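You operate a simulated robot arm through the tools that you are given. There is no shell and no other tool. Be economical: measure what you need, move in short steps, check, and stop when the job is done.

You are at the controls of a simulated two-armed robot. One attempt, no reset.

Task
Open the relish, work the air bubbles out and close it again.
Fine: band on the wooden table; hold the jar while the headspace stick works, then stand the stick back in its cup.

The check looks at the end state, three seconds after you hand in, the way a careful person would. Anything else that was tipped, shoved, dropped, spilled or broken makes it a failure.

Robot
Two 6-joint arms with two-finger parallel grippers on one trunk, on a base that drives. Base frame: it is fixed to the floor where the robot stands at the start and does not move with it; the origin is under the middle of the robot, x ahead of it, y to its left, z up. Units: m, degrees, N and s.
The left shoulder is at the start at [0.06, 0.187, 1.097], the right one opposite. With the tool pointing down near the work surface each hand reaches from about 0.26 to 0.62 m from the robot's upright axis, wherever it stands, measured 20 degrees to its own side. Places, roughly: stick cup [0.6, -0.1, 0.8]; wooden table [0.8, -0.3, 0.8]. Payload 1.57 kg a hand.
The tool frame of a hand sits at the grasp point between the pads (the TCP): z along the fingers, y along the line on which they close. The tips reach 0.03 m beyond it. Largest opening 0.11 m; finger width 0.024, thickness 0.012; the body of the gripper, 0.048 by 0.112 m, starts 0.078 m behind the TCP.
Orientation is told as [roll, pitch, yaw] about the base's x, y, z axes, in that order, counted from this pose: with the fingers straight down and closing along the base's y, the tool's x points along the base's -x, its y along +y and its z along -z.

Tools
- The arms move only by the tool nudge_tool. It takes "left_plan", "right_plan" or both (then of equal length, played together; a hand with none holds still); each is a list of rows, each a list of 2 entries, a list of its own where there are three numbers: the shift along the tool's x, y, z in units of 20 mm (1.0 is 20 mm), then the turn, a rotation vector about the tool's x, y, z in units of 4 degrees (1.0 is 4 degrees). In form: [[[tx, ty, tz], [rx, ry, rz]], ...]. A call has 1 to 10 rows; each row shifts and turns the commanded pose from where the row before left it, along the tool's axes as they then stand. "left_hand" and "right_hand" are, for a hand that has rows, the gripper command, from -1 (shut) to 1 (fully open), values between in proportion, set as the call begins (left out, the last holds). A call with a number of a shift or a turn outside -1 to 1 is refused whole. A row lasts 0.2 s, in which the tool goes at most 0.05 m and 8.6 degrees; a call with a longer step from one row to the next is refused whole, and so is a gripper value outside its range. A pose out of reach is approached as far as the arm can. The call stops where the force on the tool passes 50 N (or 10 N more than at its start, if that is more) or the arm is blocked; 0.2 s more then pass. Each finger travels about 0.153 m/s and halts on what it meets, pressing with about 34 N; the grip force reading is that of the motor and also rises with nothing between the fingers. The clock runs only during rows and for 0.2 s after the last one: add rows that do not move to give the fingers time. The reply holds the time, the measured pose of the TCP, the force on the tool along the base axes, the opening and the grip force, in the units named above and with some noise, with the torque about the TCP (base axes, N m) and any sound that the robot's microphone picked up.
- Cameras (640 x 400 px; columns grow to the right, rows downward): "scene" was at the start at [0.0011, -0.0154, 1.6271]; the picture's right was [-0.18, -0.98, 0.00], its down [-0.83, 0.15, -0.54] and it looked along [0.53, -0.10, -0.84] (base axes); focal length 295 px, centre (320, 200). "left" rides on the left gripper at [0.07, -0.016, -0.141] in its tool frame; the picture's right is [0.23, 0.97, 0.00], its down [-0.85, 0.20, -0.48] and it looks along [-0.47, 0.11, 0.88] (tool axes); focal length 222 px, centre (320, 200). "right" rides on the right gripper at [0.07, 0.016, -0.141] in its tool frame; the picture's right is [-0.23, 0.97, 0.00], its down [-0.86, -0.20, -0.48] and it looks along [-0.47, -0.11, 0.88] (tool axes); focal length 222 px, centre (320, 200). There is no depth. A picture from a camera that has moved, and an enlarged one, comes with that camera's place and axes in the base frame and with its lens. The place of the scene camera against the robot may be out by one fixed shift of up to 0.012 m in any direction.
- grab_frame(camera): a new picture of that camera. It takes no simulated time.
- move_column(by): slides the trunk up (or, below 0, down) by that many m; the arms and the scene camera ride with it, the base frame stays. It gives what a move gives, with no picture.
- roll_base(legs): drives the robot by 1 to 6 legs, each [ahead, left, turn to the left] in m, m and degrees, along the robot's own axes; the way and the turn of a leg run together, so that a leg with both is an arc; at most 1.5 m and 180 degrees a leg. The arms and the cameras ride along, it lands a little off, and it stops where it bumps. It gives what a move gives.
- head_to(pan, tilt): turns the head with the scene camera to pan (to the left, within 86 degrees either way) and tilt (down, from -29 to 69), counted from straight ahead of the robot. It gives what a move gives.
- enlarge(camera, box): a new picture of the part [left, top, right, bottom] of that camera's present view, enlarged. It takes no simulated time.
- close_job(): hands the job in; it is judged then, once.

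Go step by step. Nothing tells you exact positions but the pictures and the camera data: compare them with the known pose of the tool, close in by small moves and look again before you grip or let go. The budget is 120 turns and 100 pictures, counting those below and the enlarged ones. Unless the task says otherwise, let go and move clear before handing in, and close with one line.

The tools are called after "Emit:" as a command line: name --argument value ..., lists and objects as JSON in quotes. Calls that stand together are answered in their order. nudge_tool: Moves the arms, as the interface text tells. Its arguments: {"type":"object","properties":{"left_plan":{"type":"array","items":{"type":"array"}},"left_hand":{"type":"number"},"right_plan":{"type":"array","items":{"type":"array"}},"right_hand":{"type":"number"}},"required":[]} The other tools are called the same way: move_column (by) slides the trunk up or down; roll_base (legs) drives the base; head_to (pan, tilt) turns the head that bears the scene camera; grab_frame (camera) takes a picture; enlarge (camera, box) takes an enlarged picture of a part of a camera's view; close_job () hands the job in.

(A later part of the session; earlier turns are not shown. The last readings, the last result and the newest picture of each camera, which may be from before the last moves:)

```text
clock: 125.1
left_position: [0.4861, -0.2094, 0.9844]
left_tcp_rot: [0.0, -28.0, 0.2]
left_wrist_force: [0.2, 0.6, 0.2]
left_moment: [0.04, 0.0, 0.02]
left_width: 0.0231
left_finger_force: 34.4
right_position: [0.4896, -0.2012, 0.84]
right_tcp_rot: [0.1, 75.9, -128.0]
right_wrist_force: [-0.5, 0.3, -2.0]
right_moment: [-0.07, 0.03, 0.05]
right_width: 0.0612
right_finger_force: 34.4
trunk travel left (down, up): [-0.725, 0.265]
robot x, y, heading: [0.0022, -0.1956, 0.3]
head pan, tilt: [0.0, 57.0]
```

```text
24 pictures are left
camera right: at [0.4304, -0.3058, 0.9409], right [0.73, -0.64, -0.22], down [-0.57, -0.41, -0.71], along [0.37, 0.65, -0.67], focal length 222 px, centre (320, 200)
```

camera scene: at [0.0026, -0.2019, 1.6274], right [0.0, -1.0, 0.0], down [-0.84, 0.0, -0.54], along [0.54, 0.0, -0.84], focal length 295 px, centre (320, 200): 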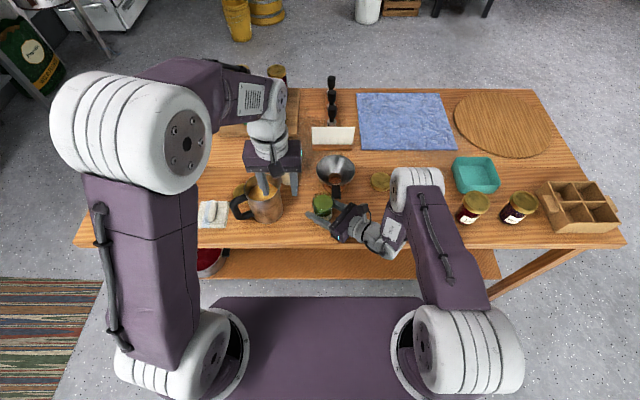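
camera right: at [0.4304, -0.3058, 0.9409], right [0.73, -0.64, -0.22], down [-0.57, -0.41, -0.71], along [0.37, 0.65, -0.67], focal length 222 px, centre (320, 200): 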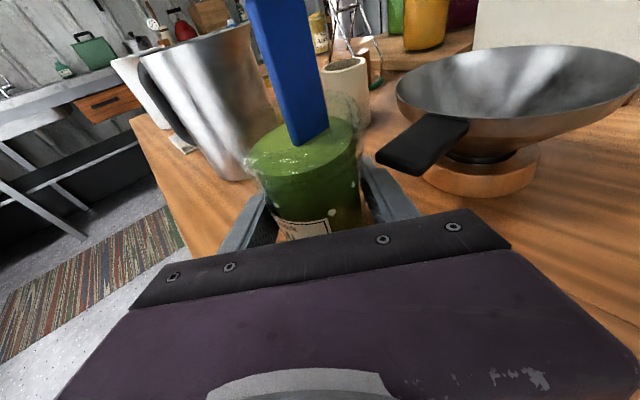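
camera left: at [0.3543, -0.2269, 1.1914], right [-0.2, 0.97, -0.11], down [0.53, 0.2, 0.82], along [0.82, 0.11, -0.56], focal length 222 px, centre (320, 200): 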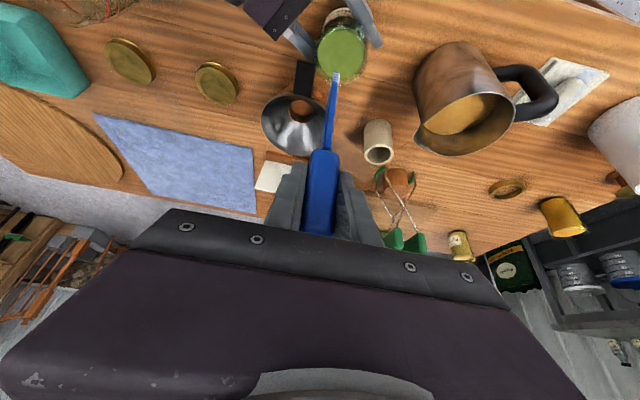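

The white bubbles look fewer. I'll check closely and do more strokes.

Emit:
nudge_tool --left_plan '[[[-0.35, 0.3, 0.19], [0, 0, 0]], [[-0.26, 0, -0.5], [0, 0, 0]], [[0.26, 0, 0.5], [0, 0, 0]], [[0.35, 0.3, -0.19], [0, 0, 0]], [[0.35, -0.3, -0.19], [0, 0, 0]], [[-0.26, 0, -0.5], [0, 0, 0]], [[0.26, 0, 0.5], [0, 0, 0]], [[0, -0.5, 0], [0, 0, 0]], [[-0.35, -0.1, 0.19], [0, 0, 0]], [[0, 0.3, 0], [0, 0, 0]]]'

Emit:
nudge_tool --left_plan '[[[0, 0.65, 0], [0, 0, 0]], [[-0.26, 0, -0.5], [0, 0, 0]], [[-0.26, 0, -0.5], [0, 0, 0]], [[0.26, 0, 0.5], [0, 0, 0]], [[0.26, 0, 0.5], [0, 0, 0]], [[0, -0.65, 0], [0, 0, 0]], [[0, -0.65, 0], [0, 0, 0]], [[-0.26, 0, -0.5], [0, 0, 0]], [[0.26, 0, 0.5], [0, 0, 0]], [[0, 0.65, 0], [0, 0, 0]]]'

Emit:
enlarge --camera "right" --box '[220, 90, 420, 250]'

Emit:
enlarge --camera "scene" --box '[280, 160, 380, 240]'

```text
clock: 127.3
left_position: [0.4847, -0.2066, 0.9842]
left_tcp_rot: [0.0, -28.0, 0.0]
left_wrist_force: [0.0, 0.8, -0.5]
left_moment: [-0.02, -0.01, -0.01]
left_width: 0.0231
left_finger_force: 33.6
right_position: [0.4912, -0.2007, 0.8388]
right_tcp_rot: [0.0, 76.0, -127.9]
right_wrist_force: [0.3, 0.1, -1.2]
right_moment: [-0.03, 0.07, -0.02]
right_width: 0.0613
right_finger_force: 33.9
trunk travel left (down, up): [-0.725, 0.265]
robot x, y, heading: [0.0038, -0.1961, -0.1]
head pan, tilt: [0.0, 57.0]
```

```text
clock: 129.5
left_position: [0.4857, -0.2082, 0.984]
left_tcp_rot: [0.0, -28.0, 0.1]
left_wrist_force: [0.4, -0.8, -0.7]
left_moment: [0.0, 0.02, 0.01]
left_width: 0.0232
left_finger_force: 34.2
right_position: [0.4894, -0.2016, 0.8378]
right_tcp_rot: [0.2, 76.0, -127.9]
right_wrist_force: [0.1, 0.0, -1.3]
right_moment: [-0.02, 0.04, 0.01]
right_width: 0.0613
right_finger_force: 33.7
trunk travel left (down, up): [-0.725, 0.265]
robot x, y, heading: [0.0016, -0.1973, -0.1]
head pan, tilt: [0.0, 57.0]
```

```text
2.50 times, centred on (320, 170) of right
camera zoom: at [0.4304, -0.3057, 0.9409], right [0.73, -0.64, -0.22], down [-0.57, -0.41, -0.71], along [0.37, 0.65, -0.67], focal length 555 px, centre (320, 275)
```

zoom: 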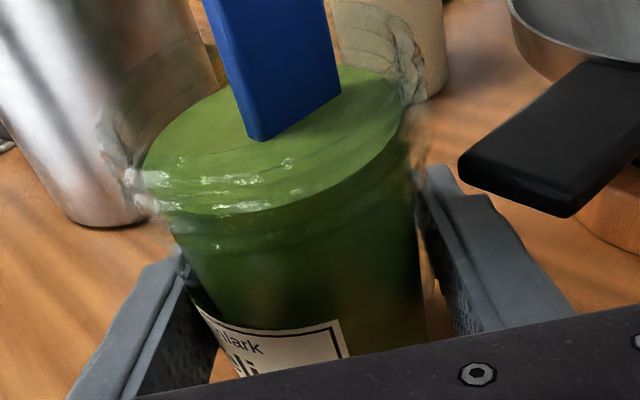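

```text
5.00 times, centred on (330, 200) of scene
camera zoom: at [0.0029, -0.2011, 1.6275], right [0.0, -1.0, 0.0], down [-0.84, 0.0, -0.54], along [0.54, 0.0, -0.84], focal length 1477 px, centre (270, 200)
```

zoom: 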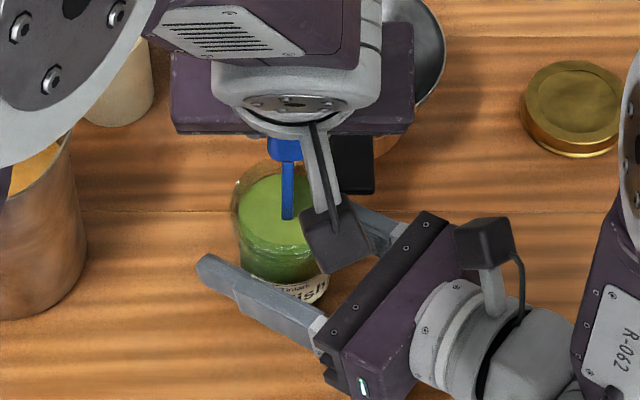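

All the bubbles are out. I'll withdraw the stick straight up and carry it back over the cup.

Emit:
nudge_tool --left_plan '[[[-0.53, 0, -1], [0, 0, 0]], [[-0.53, 0, -1], [0, 0, 0]], [[-0.53, 0, -1], [0, 0, 0]], [[-0.53, 0, -1], [0, 0, 0]], [[-0.53, 0, -1], [0, 0, 0]], [[0, 0, 0], [0, 0, 0]]]'

Emit:
nudge_tool --left_plan '[[[-0.75, 0.75, 0.51], [0, 0, 0]], [[-0.75, 0.75, 0.51], [0, 0, 0]], [[-0.75, 0.75, 0.51], [0, 0, 0]], [[-0.75, 0.75, 0.51], [0, 0, 0]], [[-0.75, 0.75, 0.51], [0, 0, 0]], [[-0.75, 0.75, 0.51], [0, 0, 0]], [[-0.75, 0.75, 0.51], [0, 0, 0]], [[-0.75, 0.75, 0.51], [0, 0, 0]]]'

Emit:
grab_frame --camera "left"

Emit:
enlarge --camera "right" --box '[240, 0, 440, 125]'

```text
clock: 130.9
left_position: [0.4848, -0.208, 1.0958]
left_tcp_rot: [0.1, -28.0, 0.0]
left_wrist_force: [-0.8, -0.2, -0.2]
left_moment: [0.0, -0.02, 0.01]
left_width: 0.0232
left_finger_force: 33.7
right_position: [0.4891, -0.2018, 0.838]
right_tcp_rot: [-0.2, 76.1, -127.9]
right_wrist_force: [-0.8, -0.4, -0.8]
right_moment: [-0.04, 0.1, -0.01]
right_width: 0.0611
right_finger_force: 33.9
trunk travel left (down, up): [-0.725, 0.265]
robot x, y, heading: [0.0003, -0.1997, -0.1]
head pan, tilt: [0.0, 57.0]
```

```text
clock: 132.7
left_position: [0.6287, -0.0883, 1.0808]
left_tcp_rot: [0.0, -28.0, 0.0]
left_wrist_force: [-0.2, 0.6, -0.3]
left_moment: [-0.02, 0.0, 0.0]
left_width: 0.0231
left_finger_force: 34.2
right_position: [0.4902, -0.2002, 0.8389]
right_tcp_rot: [0.0, 76.0, -127.9]
right_wrist_force: [0.0, 0.8, -1.0]
right_moment: [-0.01, 0.01, 0.01]
right_width: 0.061
right_finger_force: 34.5
trunk travel left (down, up): [-0.725, 0.265]
robot x, y, heading: [0.0003, -0.1956, -0.0]
head pan, tilt: [0.0, 57.0]
```

```text
21 pictures are left
camera left: at [0.5008, -0.1038, 1.1729], right [-0.2, 0.97, -0.11], down [0.53, 0.2, 0.82], along [0.82, 0.11, -0.56], focal length 222 px, centre (320, 200)
```

left: 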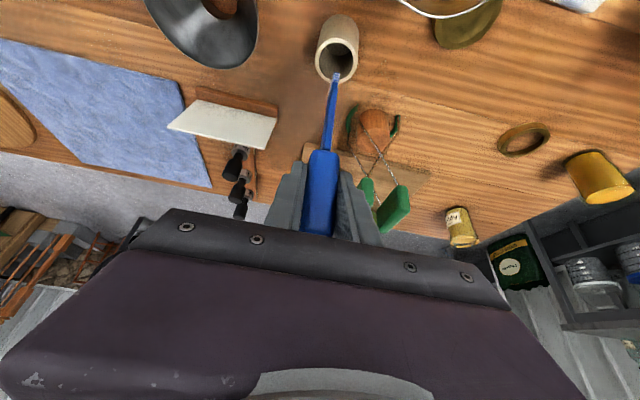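

```text
3.20 times, centred on (340, 62) of right
camera zoom: at [0.4307, -0.3057, 0.9408], right [0.73, -0.64, -0.22], down [-0.57, -0.41, -0.71], along [0.37, 0.65, -0.66], focal length 711 px, centre (256, 640)
```

zoom: 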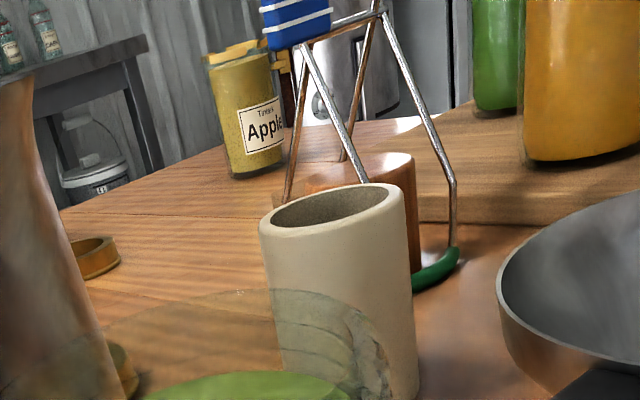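

The tip is over the cup opening within a few millimetres. I'll shift +4 mm in x and lower carefully into the cup.

Emit:
nudge_tool --left_plan '[[[-0.18, 0.05, 0.09], [0, 0, 0]], [[0.4, 0, 0.75], [0, 0, 0]], [[0.4, 0, 0.75], [0, 0, 0]], [[0.4, 0, 0.75], [0, 0, 0]], [[0.2, 0, 0.38], [0, 0, 0]], [[0, 0, 0], [0, 0, 0]]]'

Emit:
enlarge --camera "right" --box '[240, 0, 440, 125]'

Emit:
enlarge --camera "left" --box '[240, 0, 420, 140]'

```text
clock: 134.1
left_position: [0.6335, -0.0877, 1.0222]
left_tcp_rot: [0.1, -28.0, 0.1]
left_wrist_force: [0.5, -0.2, -0.4]
left_moment: [-0.03, 0.0, -0.01]
left_width: 0.0231
left_finger_force: 34.0
right_position: [0.49, -0.2001, 0.8395]
right_tcp_rot: [0.0, 75.9, -128.0]
right_wrist_force: [-0.2, 0.8, -1.6]
right_moment: [-0.04, 0.04, -0.02]
right_width: 0.061
right_finger_force: 34.0
trunk travel left (down, up): [-0.725, 0.265]
robot x, y, heading: [0.0015, -0.1963, -0.0]
head pan, tilt: [0.0, 57.0]
```

```text
3.20 times, centred on (340, 62) of right
camera zoom: at [0.4304, -0.306, 0.9408], right [0.73, -0.64, -0.22], down [-0.57, -0.41, -0.71], along [0.37, 0.65, -0.66], focal length 711 px, centre (256, 640)
```

zoom: 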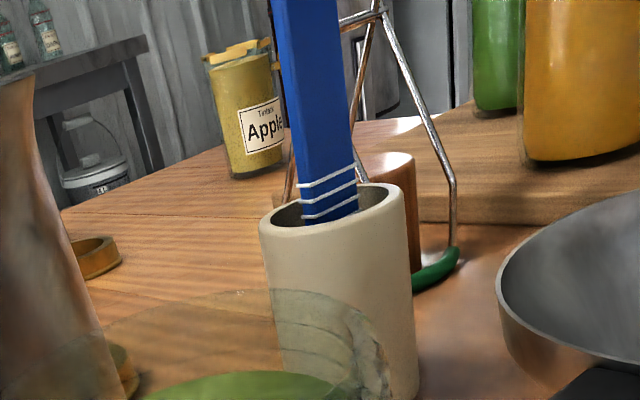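

```text
2.86 times, centred on (330, 70) of left
camera zoom: at [0.5053, -0.1029, 1.1141], right [-0.2, 0.97, -0.11], down [0.53, 0.2, 0.82], along [0.82, 0.11, -0.56], focal length 635 px, centre (291, 571)
```

zoom: 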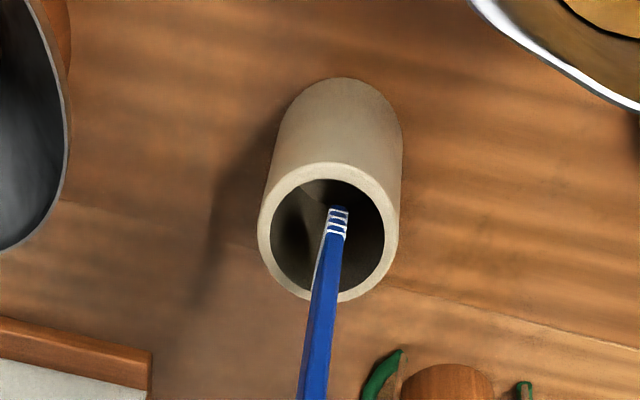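

The tip is inside the cup. I'll lower the rest of the way gently.

Emit:
nudge_tool --left_plan '[[[0.26, 0, 0.5], [0, 0, 0]], [[0.26, 0, 0.5], [0, 0, 0]], [[0.26, 0, 0.5], [0, 0, 0]], [[0.26, 0, 0.5], [0, 0, 0]], [[0.13, 0, 0.25], [0, 0, 0]], [[0, 0, 0], [0, 0, 0]]]'

Emit:
nudge_tool --left_plan '[[[0.05, 0, 0.1], [0, 0, 0]], [[0.04, 0, 0.08], [0, 0, 0]], [[0, 0, 0], [0, 0, 0]]]'

```text
clock: 135.5
left_position: [0.6337, -0.0861, 0.9718]
left_tcp_rot: [0.1, -27.9, 0.1]
left_wrist_force: [-0.4, 0.1, -0.6]
left_moment: [0.01, 0.01, 0.01]
left_width: 0.023
left_finger_force: 33.6
right_position: [0.4899, -0.2, 0.8374]
right_tcp_rot: [0.0, 75.9, -127.9]
right_wrist_force: [0.1, -0.9, -1.9]
right_moment: [-0.06, 0.08, 0.01]
right_width: 0.0611
right_finger_force: 34.0
trunk travel left (down, up): [-0.725, 0.265]
robot x, y, heading: [0.002, -0.1997, 0.0]
head pan, tilt: [0.0, 57.0]
```

```text
clock: 136.3
left_position: [0.6336, -0.0869, 0.9672]
left_tcp_rot: [0.1, -28.0, 0.1]
left_wrist_force: [-0.4, -0.7, -0.6]
left_moment: [-0.03, 0.02, -0.02]
left_width: 0.0232
left_finger_force: 34.1
right_position: [0.4899, -0.2015, 0.838]
right_tcp_rot: [0.0, 76.0, -128.0]
right_wrist_force: [-0.2, -0.5, -1.8]
right_moment: [-0.04, 0.04, 0.01]
right_width: 0.0609
right_finger_force: 33.5
trunk travel left (down, up): [-0.725, 0.265]
robot x, y, heading: [-0.0023, -0.2009, 0.1]
head pan, tilt: [0.0, 57.0]
```

I'll go 2–3 mm lower, then open and back out along the tool axis.

Emit:
nudge_tool --left_plan '[[[0.06, 0, 0.11], [0, 0, 0]], [[0, 0, 0], [0, 0, 0]]]'

Emit:
nudge_tool --left_plan '[[[0, 0, 0], [0, 0, 0]], [[0, 0, 0], [0, 0, 0]], [[0, 0, 0], [0, 0, 0]], [[0, 0, -0.5], [0, 0, 0]], [[0, 0, -1], [0, 0, 0]], [[0, 0, -1], [0, 0, 0]], [[0, 0, -1], [0, 0, 0]], [[0, 0, -1], [0, 0, 0]], [[0, 0, -1], [0, 0, 0]]]' --left_hand 0.27

Emit:
grab_frame --camera "left"

```text
clock: 136.9
left_position: [0.6341, -0.0867, 0.9645]
left_tcp_rot: [0.1, -28.1, 0.0]
left_wrist_force: [-0.7, -0.1, 0.0]
left_moment: [-0.04, 0.01, -0.05]
left_width: 0.023
left_finger_force: 34.0
right_position: [0.4897, -0.2004, 0.8386]
right_tcp_rot: [0.0, 76.0, -128.0]
right_wrist_force: [0.3, 0.1, -1.1]
right_moment: [-0.06, 0.04, -0.01]
right_width: 0.061
right_finger_force: 33.9
trunk travel left (down, up): [-0.725, 0.265]
robot x, y, heading: [0.0022, -0.1996, -0.2]
head pan, tilt: [0.0, 57.0]
```

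```text
clock: 138.9
left_position: [0.5817, -0.0867, 1.0628]
left_tcp_rot: [0.1, -28.0, 0.2]
left_wrist_force: [-0.3, -0.6, 0.4]
left_moment: [-0.02, 0.01, 0.0]
left_width: 0.0698
left_finger_force: 0.0
right_position: [0.49, -0.2009, 0.8387]
right_tcp_rot: [-0.1, 76.0, -127.9]
right_wrist_force: [-0.8, -0.7, -1.8]
right_moment: [-0.02, 0.04, -0.02]
right_width: 0.0609
right_finger_force: 33.7
trunk travel left (down, up): [-0.725, 0.265]
robot x, y, heading: [-0.0009, -0.2, 0.1]
head pan, tilt: [0.0, 57.0]
```

```text
17 pictures are left
camera left: at [0.4535, -0.1019, 1.1541], right [-0.2, 0.97, -0.11], down [0.53, 0.2, 0.82], along [0.82, 0.11, -0.56], focal length 222 px, centre (320, 200)
```

left: 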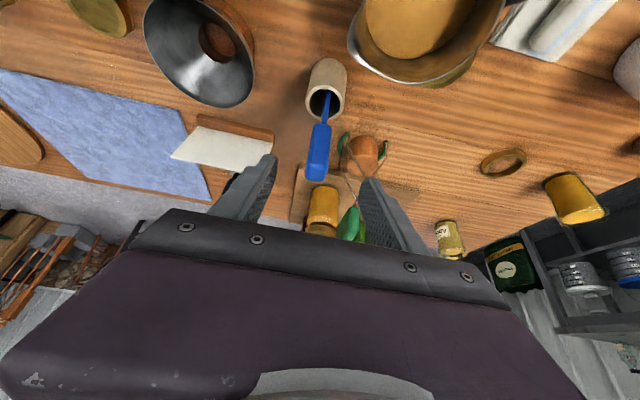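

The stick stands in its cup again. I'll back off, level the hand, and turn to yaw 100 for picking up the band.

Emit:
nudge_tool --left_plan '[[[0.88, 0, -0.47], [0, 0, 0]], [[0.88, 0, -0.47], [0, 0, 0]], [[0.88, 0, -0.47], [0, 0, 0]], [[0.88, 0, -0.47], [0, 0, 0]], [[0.88, 0, -0.47], [0, 0, 0]], [[0.88, 0, -0.47], [0, 0, 0]], [[0, 0, 0], [0, 1, 0]], [[0, 0, 0], [0, 1, 0]], [[0, 0, 0], [0, 1, 0]], [[0, 0, 0], [0, 1, 0]]]' --left_hand 0.64

Emit:
nudge_tool --left_plan '[[[0, 0, 0], [0, 1, 0]], [[0, 0, 0], [0, 1, 0]], [[0, 0, 0], [0, 1, 0]], [[0, 0, 0], [0, 0, -1]], [[0, 0, 0], [0, 0, -1]], [[0, 0, 0], [0, 0, -1]], [[0, 0, 0], [0, 0, -1]], [[0, 0, 0], [0, 0, -1]], [[0, 0, 0], [0, 0, -1]], [[0, 0, 0], [0, 0, -1]]]'

Emit:
nudge_tool --left_plan '[[[0, 0, 0], [0, 0, -1]], [[0, 0, 0], [0, 0, -1]], [[0, 0, 0], [0, 0, -1]], [[0, 0, 0], [0, 0, -1]], [[0, 0, 0], [0, 0, -1]], [[0, 0, 0], [0, 0, -1]], [[0, 0, 0], [0, 0, -1]], [[0, 0, 0], [0, 0, -1]], [[0, 0, 0], [0, 0, -1]], [[0, 0, 0], [0, 0, -1]]]'

Emit:
nudge_tool --left_plan '[[[0, 0, 0], [0, 0, -1]], [[0, 0, 0], [0, 0, -1]], [[0, 0, 0], [0, 0, -1]], [[0, 0, 0], [0, 0, -1]], [[0, 0, 0], [0, 0, -1]], [[0, 0, 0], [0, 0, -1]], [[0, 0, 0], [0, 0, -1]], [[0, 0, 0], [0, 0, -1]]]'

```text
clock: 141.1
left_position: [0.4622, -0.0871, 1.0617]
left_tcp_rot: [0.1, -12.0, 0.1]
left_wrist_force: [-0.2, -0.8, -0.2]
left_moment: [-0.01, 0.01, -0.04]
left_width: 0.0901
left_finger_force: 0.1
right_position: [0.4906, -0.2013, 0.8377]
right_tcp_rot: [-0.1, 75.9, -128.0]
right_wrist_force: [0.3, 0.4, -2.0]
right_moment: [0.0, -0.02, 0.01]
right_width: 0.0611
right_finger_force: 34.1
trunk travel left (down, up): [-0.725, 0.265]
robot x, y, heading: [-0.0021, -0.1967, 0.1]
head pan, tilt: [0.0, 57.0]
```

```text
clock: 143.3
left_position: [0.4622, -0.0876, 1.0611]
left_tcp_rot: [0.1, 0.0, 28.2]
left_wrist_force: [0.4, 0.4, 0.3]
left_moment: [-0.03, -0.03, 0.01]
left_width: 0.0899
left_finger_force: 0.0
right_position: [0.4915, -0.2004, 0.8382]
right_tcp_rot: [0.0, 76.0, -128.1]
right_wrist_force: [0.3, 1.0, -1.8]
right_moment: [-0.04, 0.04, 0.02]
right_width: 0.0611
right_finger_force: 33.7
trunk travel left (down, up): [-0.725, 0.265]
robot x, y, heading: [0.0013, -0.1961, 0.0]
head pan, tilt: [0.0, 57.0]
```

```text
clock: 145.5
left_position: [0.463, -0.0863, 1.0617]
left_tcp_rot: [0.0, -0.1, 68.1]
left_wrist_force: [-0.2, 0.2, -0.5]
left_moment: [0.0, 0.01, 0.02]
left_width: 0.0902
left_finger_force: 0.0
right_position: [0.4899, -0.201, 0.8383]
right_tcp_rot: [-0.1, 76.0, -128.0]
right_wrist_force: [0.9, 0.1, -1.2]
right_moment: [-0.07, 0.03, 0.03]
right_width: 0.061
right_finger_force: 33.9
trunk travel left (down, up): [-0.725, 0.265]
robot x, y, heading: [-0.0001, -0.2018, 0.2]
head pan, tilt: [0.0, 57.0]
```

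```text
clock: 147.3
left_position: [0.4627, -0.0871, 1.0607]
left_tcp_rot: [0.1, 0.0, 100.2]
left_wrist_force: [-0.9, 0.0, 0.5]
left_moment: [0.02, 0.02, 0.05]
left_width: 0.09
left_finger_force: 0.0
right_position: [0.4904, -0.2008, 0.8396]
right_tcp_rot: [0.0, 76.1, -128.0]
right_wrist_force: [0.7, -0.3, -1.4]
right_moment: [-0.05, 0.07, 0.0]
right_width: 0.0612
right_finger_force: 33.8
trunk travel left (down, up): [-0.725, 0.265]
robot x, y, heading: [0.0002, -0.1975, 0.1]
head pan, tilt: [0.0, 57.0]
```

Next I'll move above the band on the table, at moderate height to stay in reach.

Emit:
nudge_tool --left_plan '[[[-0.87, -0.95, 0.3], [0, 0, 0]], [[-0.87, -0.95, 0.3], [0, 0, 0]], [[-0.87, -0.95, 0.3], [0, 0, 0]], [[-0.87, -0.95, 0.3], [0, 0, 0]], [[-0.87, -0.95, 0.3], [0, 0, 0]], [[-0.87, -0.95, 0], [0, 0, 0]], [[-0.87, -0.95, 0], [0, 0, 0]], [[0, 0, 1], [0, 0, 0]], [[0, 0, 1], [0, 0, 0]], [[0, 0, 1], [0, 0, 0]]]'

Emit:
grab_frame --camera "left"

```text
clock: 149.5
left_position: [0.5723, 0.0561, 0.971]
left_tcp_rot: [0.0, 0.0, 100.2]
left_wrist_force: [0.1, -0.1, -0.1]
left_moment: [0.01, 0.0, 0.01]
left_width: 0.0902
left_finger_force: 0.0
right_position: [0.491, -0.2001, 0.8369]
right_tcp_rot: [-0.1, 76.0, -128.0]
right_wrist_force: [1.1, 1.2, -0.9]
right_moment: [-0.02, 0.01, 0.02]
right_width: 0.061
right_finger_force: 33.9
trunk travel left (down, up): [-0.725, 0.265]
robot x, y, heading: [-0.0007, -0.1972, 0.1]
head pan, tilt: [0.0, 57.0]
```

```text
16 pictures are left
camera left: at [0.601, -0.0091, 1.1129], right [-0.92, -0.39, 0.0], down [-0.35, 0.81, 0.48], along [-0.19, 0.44, -0.88], focal length 222 px, centre (320, 200)
```

left: 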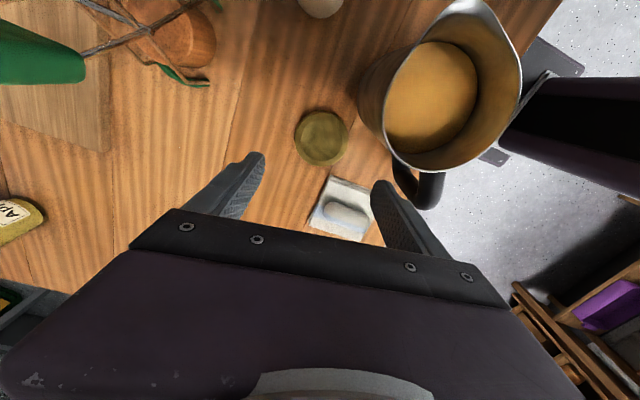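

The band is directly under the hand. I'll descend and grip.

Emit:
nudge_tool --left_plan '[[[0, 0, 1], [0, 0, 0]], [[0, 0, 1], [0, 0, 0]], [[0, 0, 1], [0, 0, 0]], [[0, 0, 1], [0, 0, 0]], [[0, 0, 1], [0, 0, 0]], [[0, 0, 1], [0, 0, 0]], [[0, 0, 0.5], [0, 0, 0]], [[0, 0, 0.35], [0, 0, 0]], [[0, 0, 0], [0, 0, 0]]]'

Emit:
nudge_tool --left_plan '[[[0, 0, 0], [0, 0, 0]], [[0, 0, 0], [0, 0, 0]], [[0, 0, 0], [0, 0, 0]], [[0, 0, 0], [0, 0, 0]]]' --left_hand -1

```text
clock: 151.5
left_position: [0.5709, 0.0556, 0.8341]
left_tcp_rot: [-0.1, 0.0, 100.1]
left_wrist_force: [0.3, -0.7, 0.2]
left_moment: [0.02, -0.05, 0.01]
left_width: 0.0903
left_finger_force: 0.1
right_position: [0.4898, -0.2007, 0.8381]
right_tcp_rot: [0.1, 76.0, -128.0]
right_wrist_force: [1.0, 0.2, -3.0]
right_moment: [-0.02, 0.01, -0.01]
right_width: 0.0612
right_finger_force: 34.0
trunk travel left (down, up): [-0.725, 0.265]
robot x, y, heading: [0.0005, -0.1979, 0.1]
head pan, tilt: [0.0, 57.0]
```

```text
clock: 152.5
left_position: [0.5718, 0.056, 0.8346]
left_tcp_rot: [0.0, 0.0, 100.1]
left_wrist_force: [-0.3, 0.7, -0.2]
left_moment: [0.0, 0.0, 0.05]
left_width: 0.075
left_finger_force: 33.8
right_position: [0.4905, -0.2009, 0.8392]
right_tcp_rot: [0.0, 76.0, -128.0]
right_wrist_force: [-0.5, 0.0, -2.5]
right_moment: [-0.01, 0.04, 0.0]
right_width: 0.0611
right_finger_force: 34.0
trunk travel left (down, up): [-0.725, 0.265]
robot x, y, heading: [0.001, -0.1983, -0.0]
head pan, tilt: [0.0, 57.0]
```

The band is gripped. I'll lift it and carry it over the mug back to the jar.

Emit:
nudge_tool --left_plan '[[[0, 0, -1], [0, 0, 0]], [[0, 0, -1], [0, 0, 0]], [[0, 0, -1], [0, 0, 0]], [[0, 0, -1], [0, 0, 0]], [[0, 0, -1], [0, 0, 0]], [[0, 0, -1], [0, 0, 0]], [[0, 0, -1], [0, 0, 0]], [[0, 0, -1], [0, 0, 0]], [[0, 0, -1], [0, 0, 0]], [[0, 0, -0.8], [0, 0, 0]]]'

Emit:
nudge_tool --left_plan '[[[0.944, 0.52, 0], [0, 0, 0]], [[0.944, 0.52, 0], [0, 0, 0]], [[0.944, 0.52, 0], [0, 0, 0]], [[0.944, 0.52, 0], [0, 0, 0]], [[0.944, 0.52, 0], [0, 0, 0]], [[0.944, 0.52, 0], [0, 0, 0]], [[0.944, 0.52, 0], [0, 0, 0]], [[0.944, 0.52, 0], [0, 0, 0]], [[0.944, 0.52, 0], [0, 0, 0]], [[0.944, 0.52, 0], [0, 0, 0]]]'

Emit:
nudge_tool --left_plan '[[[0.944, 0.52, 0], [0, 0, 0]], [[0.944, 0.52, 0], [0, 0, 0]], [[0.944, 0.52, 0], [0, 0, 0]], [[0, 0, 1], [0, 0, 0]], [[0, 0, 1], [0, 0, 0]], [[0, 0, 1], [0, 0, 0]], [[0, 0, 0], [0, 0, 0]]]'

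Emit:
grab_frame --camera "right"

```text
clock: 154.7
left_position: [0.5724, 0.056, 1.0329]
left_tcp_rot: [-0.1, 0.0, 100.0]
left_wrist_force: [0.7, 1.5, 0.1]
left_moment: [0.02, 0.02, 0.02]
left_width: 0.0748
left_finger_force: 34.3
right_position: [0.4909, -0.2007, 0.8394]
right_tcp_rot: [0.0, 76.0, -128.0]
right_wrist_force: [-0.7, 0.0, -0.5]
right_moment: [-0.07, -0.01, 0.0]
right_width: 0.0612
right_finger_force: 33.9
trunk travel left (down, up): [-0.725, 0.265]
robot x, y, heading: [-0.0005, -0.198, -0.3]
head pan, tilt: [0.0, 57.0]
```

```text
clock: 156.9
left_position: [0.5039, -0.1498, 1.0313]
left_tcp_rot: [-0.2, -0.1, 100.1]
left_wrist_force: [0.8, -0.8, -0.2]
left_moment: [0.02, 0.01, -0.02]
left_width: 0.0747
left_finger_force: 34.0
right_position: [0.4899, -0.2011, 0.8375]
right_tcp_rot: [-0.1, 76.0, -128.0]
right_wrist_force: [-0.3, -1.1, -2.6]
right_moment: [-0.1, 0.05, -0.02]
right_width: 0.0611
right_finger_force: 33.8
trunk travel left (down, up): [-0.725, 0.265]
robot x, y, heading: [0.0002, -0.2004, 0.1]
head pan, tilt: [0.0, 57.0]
```

```text
clock: 158.5
left_position: [0.4823, -0.2093, 0.9715]
left_tcp_rot: [0.1, 0.0, 100.2]
left_wrist_force: [0.5, -0.4, -0.6]
left_moment: [0.01, -0.02, 0.01]
left_width: 0.075
left_finger_force: 34.0
right_position: [0.4903, -0.2016, 0.8389]
right_tcp_rot: [0.0, 75.9, -128.1]
right_wrist_force: [0.4, -0.7, -2.2]
right_moment: [-0.02, 0.04, -0.02]
right_width: 0.0612
right_finger_force: 34.2
trunk travel left (down, up): [-0.725, 0.265]
robot x, y, heading: [0.0035, -0.1981, -0.0]
head pan, tilt: [0.0, 57.0]
```

```text
15 pictures are left
camera right: at [0.4304, -0.3059, 0.9408], right [0.73, -0.64, -0.22], down [-0.57, -0.41, -0.71], along [0.37, 0.65, -0.66], focal length 222 px, centre (320, 200)
```

right: 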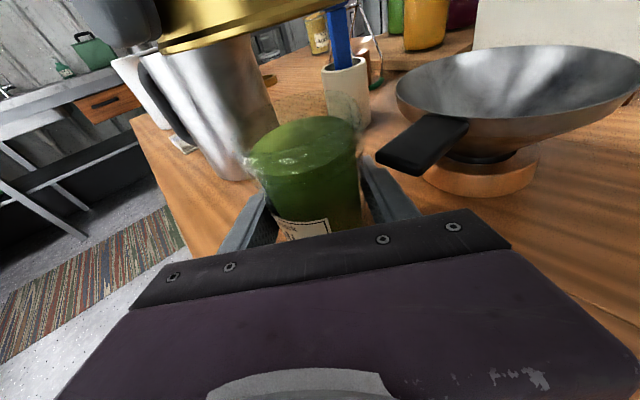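

It's aligned above the jar. I'll lower to just above the rim, then seat it in small steps.

Emit:
nudge_tool --left_plan '[[[0, 0, 0.75], [0, 0, 0]], [[0, 0, 0.75], [0, 0, 0]], [[0, 0, 0.75], [0, 0, 0]], [[0, 0, 0.1], [0, 0, 0]], [[0, 0, 0], [0, 0, 0]]]'

Emit:
nudge_tool --left_plan '[[[0, 0, 0.12], [0, 0, 0]], [[0, 0, 0.12], [0, 0, 0]], [[0, 0, 0], [0, 0, 0]]]'

Emit:
enlarge --camera "right" --box '[190, 60, 430, 260]'

```text
clock: 159.7
left_position: [0.483, -0.2091, 0.9235]
left_tcp_rot: [-0.1, 0.1, 100.1]
left_wrist_force: [3.3, 4.8, 1.3]
left_moment: [0.56, -0.55, 0.02]
left_width: 0.0749
left_finger_force: 33.9
right_position: [0.4901, -0.1991, 0.8383]
right_tcp_rot: [0.0, 76.0, -128.1]
right_wrist_force: [-1.4, -3.6, -1.2]
right_moment: [-0.32, 0.24, 0.02]
right_width: 0.061
right_finger_force: 33.8
trunk travel left (down, up): [-0.725, 0.265]
robot x, y, heading: [0.0004, -0.2015, 0.1]
head pan, tilt: [0.0, 57.0]
```

```text
clock: 160.5
left_position: [0.4829, -0.2101, 0.9183]
left_tcp_rot: [-0.1, 0.0, 100.1]
left_wrist_force: [2.1, 2.4, 23.1]
left_moment: [0.15, -0.16, -0.02]
left_width: 0.0749
left_finger_force: 33.8
right_position: [0.4896, -0.2008, 0.8375]
right_tcp_rot: [0.1, 76.0, -128.0]
right_wrist_force: [2.2, -3.7, -12.1]
right_moment: [-0.1, 0.03, 0.16]
right_width: 0.0613
right_finger_force: 33.6
trunk travel left (down, up): [-0.725, 0.265]
robot x, y, heading: [0.0023, -0.1994, 0.1]
head pan, tilt: [0.0, 57.0]
```

```text
2.00 times, centred on (310, 160) of right
camera zoom: at [0.4299, -0.3061, 0.9408], right [0.73, -0.64, -0.22], down [-0.57, -0.41, -0.71], along [0.37, 0.65, -0.67], focal length 444 px, centre (340, 280)
```

zoom: 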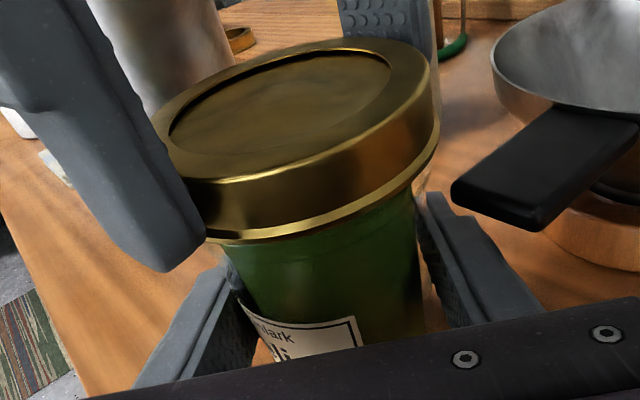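

The lid is seated with a light preload. I'll turn it clockwise.

Emit:
nudge_tool --left_plan '[[[0, 0, 0], [0, 0, 1]], [[0, 0, 0], [0, 0, 1]], [[0, 0, 0], [0, 0, 1]], [[0, 0, 0], [0, 0, 1]], [[0, 0, 0], [0, 0, 1]], [[0, 0, 0.03], [0, 0, 1]], [[0, 0, 0], [0, 0, 1]], [[0, 0, 0], [0, 0, 1]]]'

Emit:
nudge_tool --left_plan '[[[0, 0, 0], [0, 0, 1]], [[0, 0, 0], [0, 0, 1]], [[0, 0, 0], [0, 0, 1]], [[0, 0, 0.03], [0, 0, 1]], [[0, 0, 0], [0, 0, 1]], [[0, 0, 0], [0, 0, 1]], [[0, 0, 0], [0, 0, 1]], [[0, 0, 0], [0, 0, 1]]]'

Emit:
nudge_tool --left_plan '[[[0, 0, 0], [0, 0, 1]], [[0, 0, 0], [0, 0, 1]], [[0, 0, 0], [0, 0, 1]], [[0, 0, 0.03], [0, 0, 1]], [[0, 0, 0], [0, 0, 1]], [[0, 0, 0], [0, 0, 1]], [[0, 0, 0], [0, 0, 1]], [[0, 0, 0], [0, 0, 1]], [[0, 0, 0], [0, 0, 1]]]'

Emit:
enlarge --camera "right" --box '[190, 60, 430, 260]'

```text
clock: 162.3
left_position: [0.4815, -0.2085, 0.9183]
left_tcp_rot: [0.0, 0.1, 67.9]
left_wrist_force: [-0.5, -9.5, 7.8]
left_moment: [-0.08, -0.26, 0.0]
left_width: 0.0748
left_finger_force: 33.4
right_position: [0.4916, -0.201, 0.8391]
right_tcp_rot: [0.0, 76.0, -127.9]
right_wrist_force: [-0.6, 9.9, -10.8]
right_moment: [-0.71, 0.1, -0.1]
right_width: 0.061
right_finger_force: 34.3
trunk travel left (down, up): [-0.725, 0.265]
robot x, y, heading: [-0.0014, -0.1967, -0.0]
head pan, tilt: [0.0, 57.0]
```

```text
clock: 164.1
left_position: [0.4821, -0.2083, 0.9173]
left_tcp_rot: [0.2, 0.0, 36.1]
left_wrist_force: [-2.4, 0.0, 9.5]
left_moment: [0.24, -0.04, -0.01]
left_width: 0.0748
left_finger_force: 34.0
right_position: [0.4903, -0.2022, 0.8384]
right_tcp_rot: [-0.1, 76.0, -128.1]
right_wrist_force: [2.6, 1.5, -9.3]
right_moment: [-0.14, 0.14, -0.03]
right_width: 0.061
right_finger_force: 34.2
trunk travel left (down, up): [-0.725, 0.265]
robot x, y, heading: [-0.0001, -0.1978, 0.2]
head pan, tilt: [0.0, 57.0]
```

```text
clock: 166.1
left_position: [0.4808, -0.208, 0.9179]
left_tcp_rot: [0.2, 0.1, 0.0]
left_wrist_force: [0.0, 25.1, 7.6]
left_moment: [1.18, 0.14, 0.09]
left_width: 0.0744
left_finger_force: 33.9
right_position: [0.4902, -0.2015, 0.8382]
right_tcp_rot: [-0.1, 76.0, -128.1]
right_wrist_force: [0.6, -23.8, -5.4]
right_moment: [0.82, -0.13, 0.07]
right_width: 0.0611
right_finger_force: 34.2
trunk travel left (down, up): [-0.725, 0.265]
robot x, y, heading: [0.0002, -0.2015, 0.1]
head pan, tilt: [0.0, 57.0]
```

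```text
2.00 times, centred on (310, 160) of right
camera zoom: at [0.4306, -0.3063, 0.9409], right [0.73, -0.64, -0.22], down [-0.57, -0.41, -0.71], along [0.37, 0.65, -0.67], focal length 444 px, centre (340, 280)
```

zoom: 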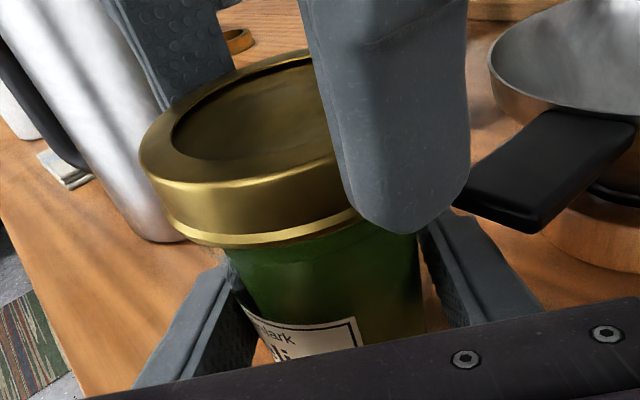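

It's engaging and moving down. I'll release, rise, rotate back to 100° and regrip for the next stroke.

Emit:
nudge_tool --left_plan '[[[0, 0, 0], [0, 0, 0]], [[0, 0, 0], [0, 0, 0]], [[0, 0, -0.7], [0, 0, 0]], [[0, 0, -0.7], [0, 0, 0]], [[0, 0, 0], [0, 0, -1]], [[0, 0, 0], [0, 0, -1]], [[0, 0, 0], [0, 0, -1]], [[0, 0, 0], [0, 0, -1]], [[0, 0, 0], [0, 0, -1]], [[0, 0, 0], [0, 0, -1]]]' --left_hand 0.64

Emit:
nudge_tool --left_plan '[[[0, 0, 0], [0, 0, -1]], [[0, 0, 0], [0, 0, -1]], [[0, 0, 0], [0, 0, -1]], [[0, 0, 0], [0, 0, -1]], [[0, 0, 0], [0, 0, -1]], [[0, 0, 0], [0, 0, -1]], [[0, 0, 0], [0, 0, -1]], [[0, 0, 0], [0, 0, -1]], [[0, 0, 0], [0, 0, -1]], [[0, 0, 0], [0, 0, -1]]]'

Emit:
nudge_tool --left_plan '[[[0, 0, 0], [0, 0, -1]], [[0, 0, 0], [0, 0, -1]], [[0, 0, 0], [0, 0, -1]], [[0, 0, 0], [0, 0, -1]], [[0, 0, 0], [0, 0, -1]], [[0, 0, 0], [0, 0, -1]], [[0, 0, 0], [0, 0, -1]], [[0, 0, 0], [0, 0, -1]], [[-0.04, -0.06, 0], [0, 0, -1]], [[0, 0, 0], [0, 0, 0]]]'

Emit:
grab_frame --camera "left"

```text
clock: 168.3
left_position: [0.4821, -0.2092, 0.9446]
left_tcp_rot: [0.1, -0.1, 24.2]
left_wrist_force: [0.4, 0.2, -0.3]
left_moment: [-0.01, -0.02, 0.0]
left_width: 0.0901
left_finger_force: 0.0
right_position: [0.49, -0.2004, 0.8391]
right_tcp_rot: [0.0, 75.9, -127.9]
right_wrist_force: [-0.2, 0.2, -0.6]
right_moment: [-0.06, 0.08, 0.0]
right_width: 0.061
right_finger_force: 33.9
trunk travel left (down, up): [-0.725, 0.265]
robot x, y, heading: [0.0008, -0.2012, -0.0]
head pan, tilt: [0.0, 57.0]
```

```text
clock: 170.5
left_position: [0.4818, -0.2093, 0.9448]
left_tcp_rot: [0.0, -0.1, 64.1]
left_wrist_force: [-0.1, 0.5, 0.1]
left_moment: [0.01, 0.01, 0.02]
left_width: 0.09
left_finger_force: 0.0
right_position: [0.49, -0.2016, 0.8377]
right_tcp_rot: [0.0, 76.0, -127.9]
right_wrist_force: [-0.4, -0.6, 1.5]
right_moment: [-0.07, 0.07, 0.0]
right_width: 0.0613
right_finger_force: 33.5
trunk travel left (down, up): [-0.725, 0.265]
robot x, y, heading: [0.0025, -0.1984, -0.1]
head pan, tilt: [0.0, 57.0]
```

```text
clock: 172.7
left_position: [0.4839, -0.2086, 0.9446]
left_tcp_rot: [-0.1, 0.0, 100.1]
left_wrist_force: [0.2, 0.6, -0.4]
left_moment: [0.0, 0.03, 0.03]
left_width: 0.0901
left_finger_force: 0.1
right_position: [0.4897, -0.2005, 0.8381]
right_tcp_rot: [0.0, 75.9, -127.9]
right_wrist_force: [0.4, 0.4, 0.5]
right_moment: [-0.09, 0.08, 0.02]
right_width: 0.0613
right_finger_force: 33.6
trunk travel left (down, up): [-0.725, 0.265]
robot x, y, heading: [-0.001, -0.1984, 0.2]
head pan, tilt: [0.0, 57.0]
```

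```text
12 pictures are left
camera left: at [0.5111, -0.2735, 1.0867], right [-0.92, -0.4, 0.0], down [-0.35, 0.81, 0.48], along [-0.19, 0.44, -0.88], focal length 222 px, centre (320, 200)
```

left: 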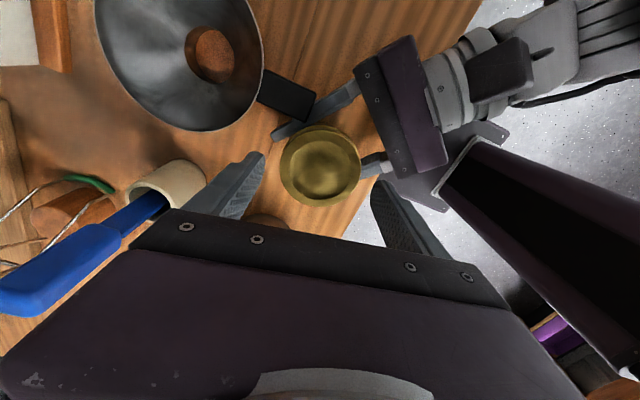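

It's perfectly centred. I'll lower, grip and turn clockwise.

Emit:
nudge_tool --left_plan '[[[0, 0, 0.75], [0, 0, 0]], [[0, 0, 0.75], [0, 0, 0]], [[0, 0, 0], [0, 0, 0]]]'

Emit:
nudge_tool --left_plan '[[[0, 0, 0], [0, 0, 0]], [[0, 0, 0], [0, 0, 0]], [[0, 0, 0], [0, 0, 0]], [[0, 0, 0], [0, 0, 1]], [[0, 0, 0], [0, 0, 1]], [[0, 0, 0], [0, 0, 1]], [[0, 0, 0], [0, 0, 1]], [[0, 0, 0], [0, 0, 1]], [[0, 0, 0.03], [0, 0, 1]], [[0, 0, 0], [0, 0, 1]]]' --left_hand -1

Emit:
nudge_tool --left_plan '[[[0, 0, 0], [0, 0, 1]], [[0, 0, 0], [0, 0, 1]], [[0, 0, 0], [0, 0, 1]], [[0, 0, 0.03], [0, 0, 1]], [[0, 0, 0], [0, 0, 1]], [[0, 0, 0], [0, 0, 1]], [[0, 0, 0], [0, 0, 1]], [[0, 0, 0], [0, 0, 1]], [[0, 0, 0], [0, 0, 1]]]'

Emit:
nudge_tool --left_plan '[[[0, 0, 0.03], [0, 0, 1]], [[0, 0, 0], [0, 0, 1]], [[0, 0, 0], [0, 0, 1]], [[0, 0, 0], [0, 0, 1]], [[0, 0, 0], [0, 0, 1]], [[0, 0, 0], [0, 0, 1]], [[0, 0, 0], [0, 0, 1]], [[0, 0, 0], [0, 0, 1]], [[0, 0, 0], [0, 0, 1]]]'

```text
clock: 173.5
left_position: [0.4825, -0.208, 0.9152]
left_tcp_rot: [-0.2, 0.0, 100.2]
left_wrist_force: [-0.5, 0.8, -0.1]
left_moment: [0.05, -0.02, 0.02]
left_width: 0.09
left_finger_force: 0.0
right_position: [0.4902, -0.2012, 0.8383]
right_tcp_rot: [0.0, 76.0, -127.9]
right_wrist_force: [1.3, 0.4, 1.1]
right_moment: [-0.04, 0.1, -0.03]
right_width: 0.0611
right_finger_force: 33.3
trunk travel left (down, up): [-0.725, 0.265]
robot x, y, heading: [0.0011, -0.1972, 0.0]
head pan, tilt: [0.0, 57.0]
```

```text
clock: 175.7
left_position: [0.4845, -0.2084, 0.9151]
left_tcp_rot: [0.0, 0.0, 72.0]
left_wrist_force: [-7.3, 3.7, 6.0]
left_moment: [0.77, 0.45, 0.03]
left_width: 0.0715
left_finger_force: 33.7
right_position: [0.4895, -0.2012, 0.838]
right_tcp_rot: [0.0, 75.8, -128.0]
right_wrist_force: [7.0, -2.4, -5.8]
right_moment: [-0.44, 0.23, 0.0]
right_width: 0.0612
right_finger_force: 33.8
trunk travel left (down, up): [-0.725, 0.265]
robot x, y, heading: [-0.0018, -0.1942, -0.1]
head pan, tilt: [0.0, 57.0]
```

```text
clock: 177.7
left_position: [0.4828, -0.2087, 0.9134]
left_tcp_rot: [-0.1, 0.0, 36.0]
left_wrist_force: [-11.4, 4.5, 11.9]
left_moment: [0.57, 0.36, 0.0]
left_width: 0.0717
left_finger_force: 33.9
right_position: [0.491, -0.2009, 0.838]
right_tcp_rot: [-0.1, 76.0, -128.0]
right_wrist_force: [12.4, -4.8, -9.8]
right_moment: [-0.2, 0.56, 0.09]
right_width: 0.0611
right_finger_force: 34.1
trunk travel left (down, up): [-0.725, 0.265]
robot x, y, heading: [-0.0003, -0.2028, 0.2]
head pan, tilt: [0.0, 57.0]
```

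```text
clock: 179.7
left_position: [0.4832, -0.2094, 0.9132]
left_tcp_rot: [0.1, 0.1, 0.0]
left_wrist_force: [-8.2, 11.3, 19.4]
left_moment: [0.8, 0.39, 0.01]
left_width: 0.0718
left_finger_force: 34.3
right_position: [0.4896, -0.2005, 0.839]
right_tcp_rot: [0.0, 76.1, -127.9]
right_wrist_force: [10.6, -12.6, -12.7]
right_moment: [0.05, 0.26, 0.18]
right_width: 0.0611
right_finger_force: 34.2
trunk travel left (down, up): [-0.725, 0.265]
robot x, y, heading: [-0.0006, -0.2007, -0.1]
head pan, tilt: [0.0, 57.0]
```

Two strokes are done. I'll repeat the regrip for the third, tightening stroke.

Emit:
nudge_tool --left_plan '[[[0, 0, 0], [0, 0, 0]], [[0, 0, 0], [0, 0, 0]], [[0, 0, -0.75], [0, 0, 0]], [[0, 0, -0.75], [0, 0, 0]], [[0, 0, 0], [0, 0, -1]], [[0, 0, 0], [0, 0, -1]], [[0, 0, 0], [0, 0, -1]], [[0, 0, 0], [0, 0, -1]], [[0, 0, 0], [0, 0, -1]], [[0, 0, 0], [0, 0, -1]]]' --left_hand 0.64

Emit:
nudge_tool --left_plan '[[[0, 0, 0], [0, 0, -1]], [[0, 0, 0], [0, 0, -1]], [[0, 0, 0], [0, 0, -1]], [[0, 0, 0], [0, 0, -1]], [[0, 0, 0], [0, 0, -1]], [[0, 0, 0], [0, 0, -1]], [[0, 0, 0], [0, 0, -1]], [[0, 0, 0], [0, 0, -1]], [[0, 0, 0], [0, 0, -1]], [[0, 0, 0], [0, 0, -1]]]'

Emit:
nudge_tool --left_plan '[[[0, 0, 0], [0, 0, -1]], [[0, 0, 0], [0, 0, -1]], [[0, 0, 0], [0, 0, -1]], [[0, 0, 0], [0, 0, -1]], [[0, 0, 0], [0, 0, -1]], [[0, 0, 0], [0, 0, -1]], [[0, 0, 0], [0, 0, -1]], [[0, 0, 0], [0, 0, -1]], [[0, 0, 0], [0, 0, -1]], [[0, 0, 0], [0, 0, 0]]]'

Emit:
enlarge --camera "right" --box '[190, 60, 430, 260]'

```text
clock: 181.9
left_position: [0.4829, -0.2082, 0.9423]
left_tcp_rot: [0.0, 0.0, 24.1]
left_wrist_force: [-0.5, 0.2, 0.4]
left_moment: [0.0, 0.04, 0.0]
left_width: 0.0901
left_finger_force: 0.1
right_position: [0.4906, -0.2007, 0.8396]
right_tcp_rot: [0.0, 76.0, -127.9]
right_wrist_force: [-0.9, 1.3, -0.5]
right_moment: [-0.01, 0.09, -0.05]
right_width: 0.061
right_finger_force: 34.1
trunk travel left (down, up): [-0.725, 0.265]
robot x, y, heading: [-0.0016, -0.2011, 0.2]
head pan, tilt: [0.0, 57.0]
```

```text
clock: 184.1
left_position: [0.4826, -0.2091, 0.9433]
left_tcp_rot: [0.0, -0.1, 64.2]
left_wrist_force: [-0.7, 0.0, -0.2]
left_moment: [0.01, -0.01, 0.0]
left_width: 0.0901
left_finger_force: 0.0
right_position: [0.4899, -0.2009, 0.8386]
right_tcp_rot: [0.0, 76.1, -127.8]
right_wrist_force: [-0.4, -0.6, -0.5]
right_moment: [-0.02, 0.08, -0.03]
right_width: 0.061
right_finger_force: 33.7
trunk travel left (down, up): [-0.725, 0.265]
robot x, y, heading: [-0.0014, -0.2021, 0.2]
head pan, tilt: [0.0, 57.0]
```

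```text
clock: 186.3
left_position: [0.4832, -0.2086, 0.9424]
left_tcp_rot: [0.1, 0.0, 100.2]
left_wrist_force: [0.6, 0.7, 0.2]
left_moment: [0.03, 0.03, -0.02]
left_width: 0.0904
left_finger_force: 0.2
right_position: [0.4901, -0.2009, 0.8387]
right_tcp_rot: [0.1, 76.0, -127.9]
right_wrist_force: [0.4, 0.1, 0.1]
right_moment: [-0.06, 0.11, -0.02]
right_width: 0.0611
right_finger_force: 34.1
trunk travel left (down, up): [-0.725, 0.265]
robot x, y, heading: [0.0023, -0.2027, -0.1]
head pan, tilt: [0.0, 57.0]
```

```text
2.00 times, centred on (310, 160) of right
camera zoom: at [0.4303, -0.306, 0.9409], right [0.73, -0.64, -0.22], down [-0.57, -0.41, -0.71], along [0.37, 0.65, -0.66], focal length 444 px, centre (340, 280)
```

zoom: 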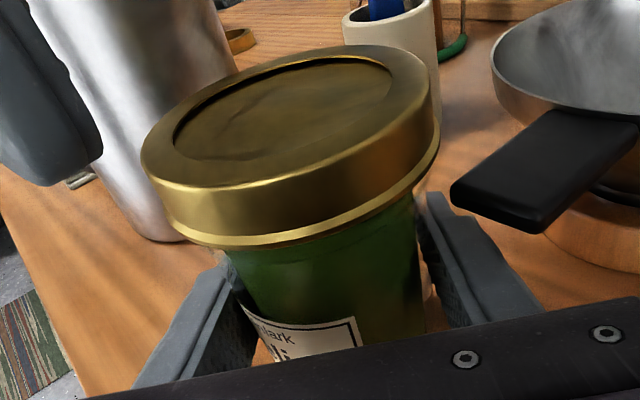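

The lid is sitting level and lower. Third stroke now: lower, grip, turn and watch the torque.

Emit:
nudge_tool --left_plan '[[[0, 0, 0.8], [0, 0, 0]], [[0, 0, 0.8], [0, 0, 0]], [[0, 0, 0], [0, 0, 0]]]'

Emit:
nudge_tool --left_plan '[[[0, 0, 0], [0, 0, 0]], [[0, 0, 0], [0, 0, 0]], [[0, 0, 0], [0, 0, 0]], [[0, 0, 0], [0, 0, 1]], [[0, 0, 0], [0, 0, 1]], [[0, 0, 0], [0, 0, 1]], [[0, 0, 0], [0, 0, 1]], [[0, 0, 0], [0, 0, 1]], [[0, 0, 0.03], [0, 0, 1]], [[0, 0, 0], [0, 0, 1]]]' --left_hand -1

Emit:
nudge_tool --left_plan '[[[0, 0, 0], [0, 0, 1]], [[0, 0, 0], [0, 0, 1]], [[0, 0, 0], [0, 0, 1]], [[0, 0, 0.03], [0, 0, 1]], [[0, 0, 0], [0, 0, 1]], [[0, 0, 0], [0, 0, 1]]]'

Emit:
nudge_tool --left_plan '[[[0, 0, 0], [0, 0, 1]], [[0, 0, 0], [0, 0, 1]], [[0, 0, 0], [0, 0, 1]], [[0, 0, 0], [0, 0, 1]]]'

```text
clock: 187.1
left_position: [0.483, -0.2078, 0.912]
left_tcp_rot: [-0.2, 0.0, 100.1]
left_wrist_force: [-0.2, 0.2, 0.0]
left_moment: [0.0, -0.02, -0.02]
left_width: 0.0903
left_finger_force: 0.1
right_position: [0.4901, -0.2018, 0.8394]
right_tcp_rot: [0.0, 76.0, -127.8]
right_wrist_force: [0.1, -0.4, 0.2]
right_moment: [-0.07, 0.1, 0.02]
right_width: 0.0612
right_finger_force: 34.0
trunk travel left (down, up): [-0.725, 0.265]
robot x, y, heading: [-0.0007, -0.201, 0.2]
head pan, tilt: [0.0, 57.0]
```

```text
clock: 189.3
left_position: [0.4831, -0.2075, 0.9114]
left_tcp_rot: [0.0, -0.1, 72.0]
left_wrist_force: [4.6, 6.7, -1.8]
left_moment: [0.68, 0.06, 0.02]
left_width: 0.0739
left_finger_force: 34.2
right_position: [0.4904, -0.2005, 0.8385]
right_tcp_rot: [-0.1, 76.0, -128.2]
right_wrist_force: [-3.2, -6.4, 2.0]
right_moment: [-0.23, -0.19, -0.02]
right_width: 0.0614
right_finger_force: 34.1
trunk travel left (down, up): [-0.725, 0.265]
robot x, y, heading: [0.0006, -0.2015, 0.3]
head pan, tilt: [0.0, 57.0]
```

```text
clock: 190.7
left_position: [0.4841, -0.2079, 0.9093]
left_tcp_rot: [0.1, -0.1, 48.0]
left_wrist_force: [0.6, 12.1, 2.2]
left_moment: [0.69, -0.02, 0.04]
left_width: 0.0741
left_finger_force: 33.9
right_position: [0.49, -0.2002, 0.8386]
right_tcp_rot: [-0.1, 75.9, -128.0]
right_wrist_force: [-0.5, -10.8, -1.7]
right_moment: [0.21, 0.12, 0.06]
right_width: 0.0613
right_finger_force: 33.9
trunk travel left (down, up): [-0.725, 0.265]
robot x, y, heading: [0.0017, -0.2008, 0.0]
head pan, tilt: [0.0, 57.0]
```

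```text
clock: 191.7
left_position: [0.4838, -0.2086, 0.9099]
left_tcp_rot: [0.2, -0.1, 31.9]
left_wrist_force: [-0.2, 16.6, 2.7]
left_moment: [0.83, -0.01, 0.0]
left_width: 0.074
left_finger_force: 33.8
right_position: [0.4897, -0.201, 0.8394]
right_tcp_rot: [0.0, 75.9, -128.0]
right_wrist_force: [0.7, -14.8, -2.3]
right_moment: [0.33, 0.12, 0.1]
right_width: 0.0611
right_finger_force: 34.2
trunk travel left (down, up): [-0.725, 0.265]
robot x, y, heading: [0.0022, -0.1981, 0.1]
head pan, tilt: [0.0, 57.0]
```

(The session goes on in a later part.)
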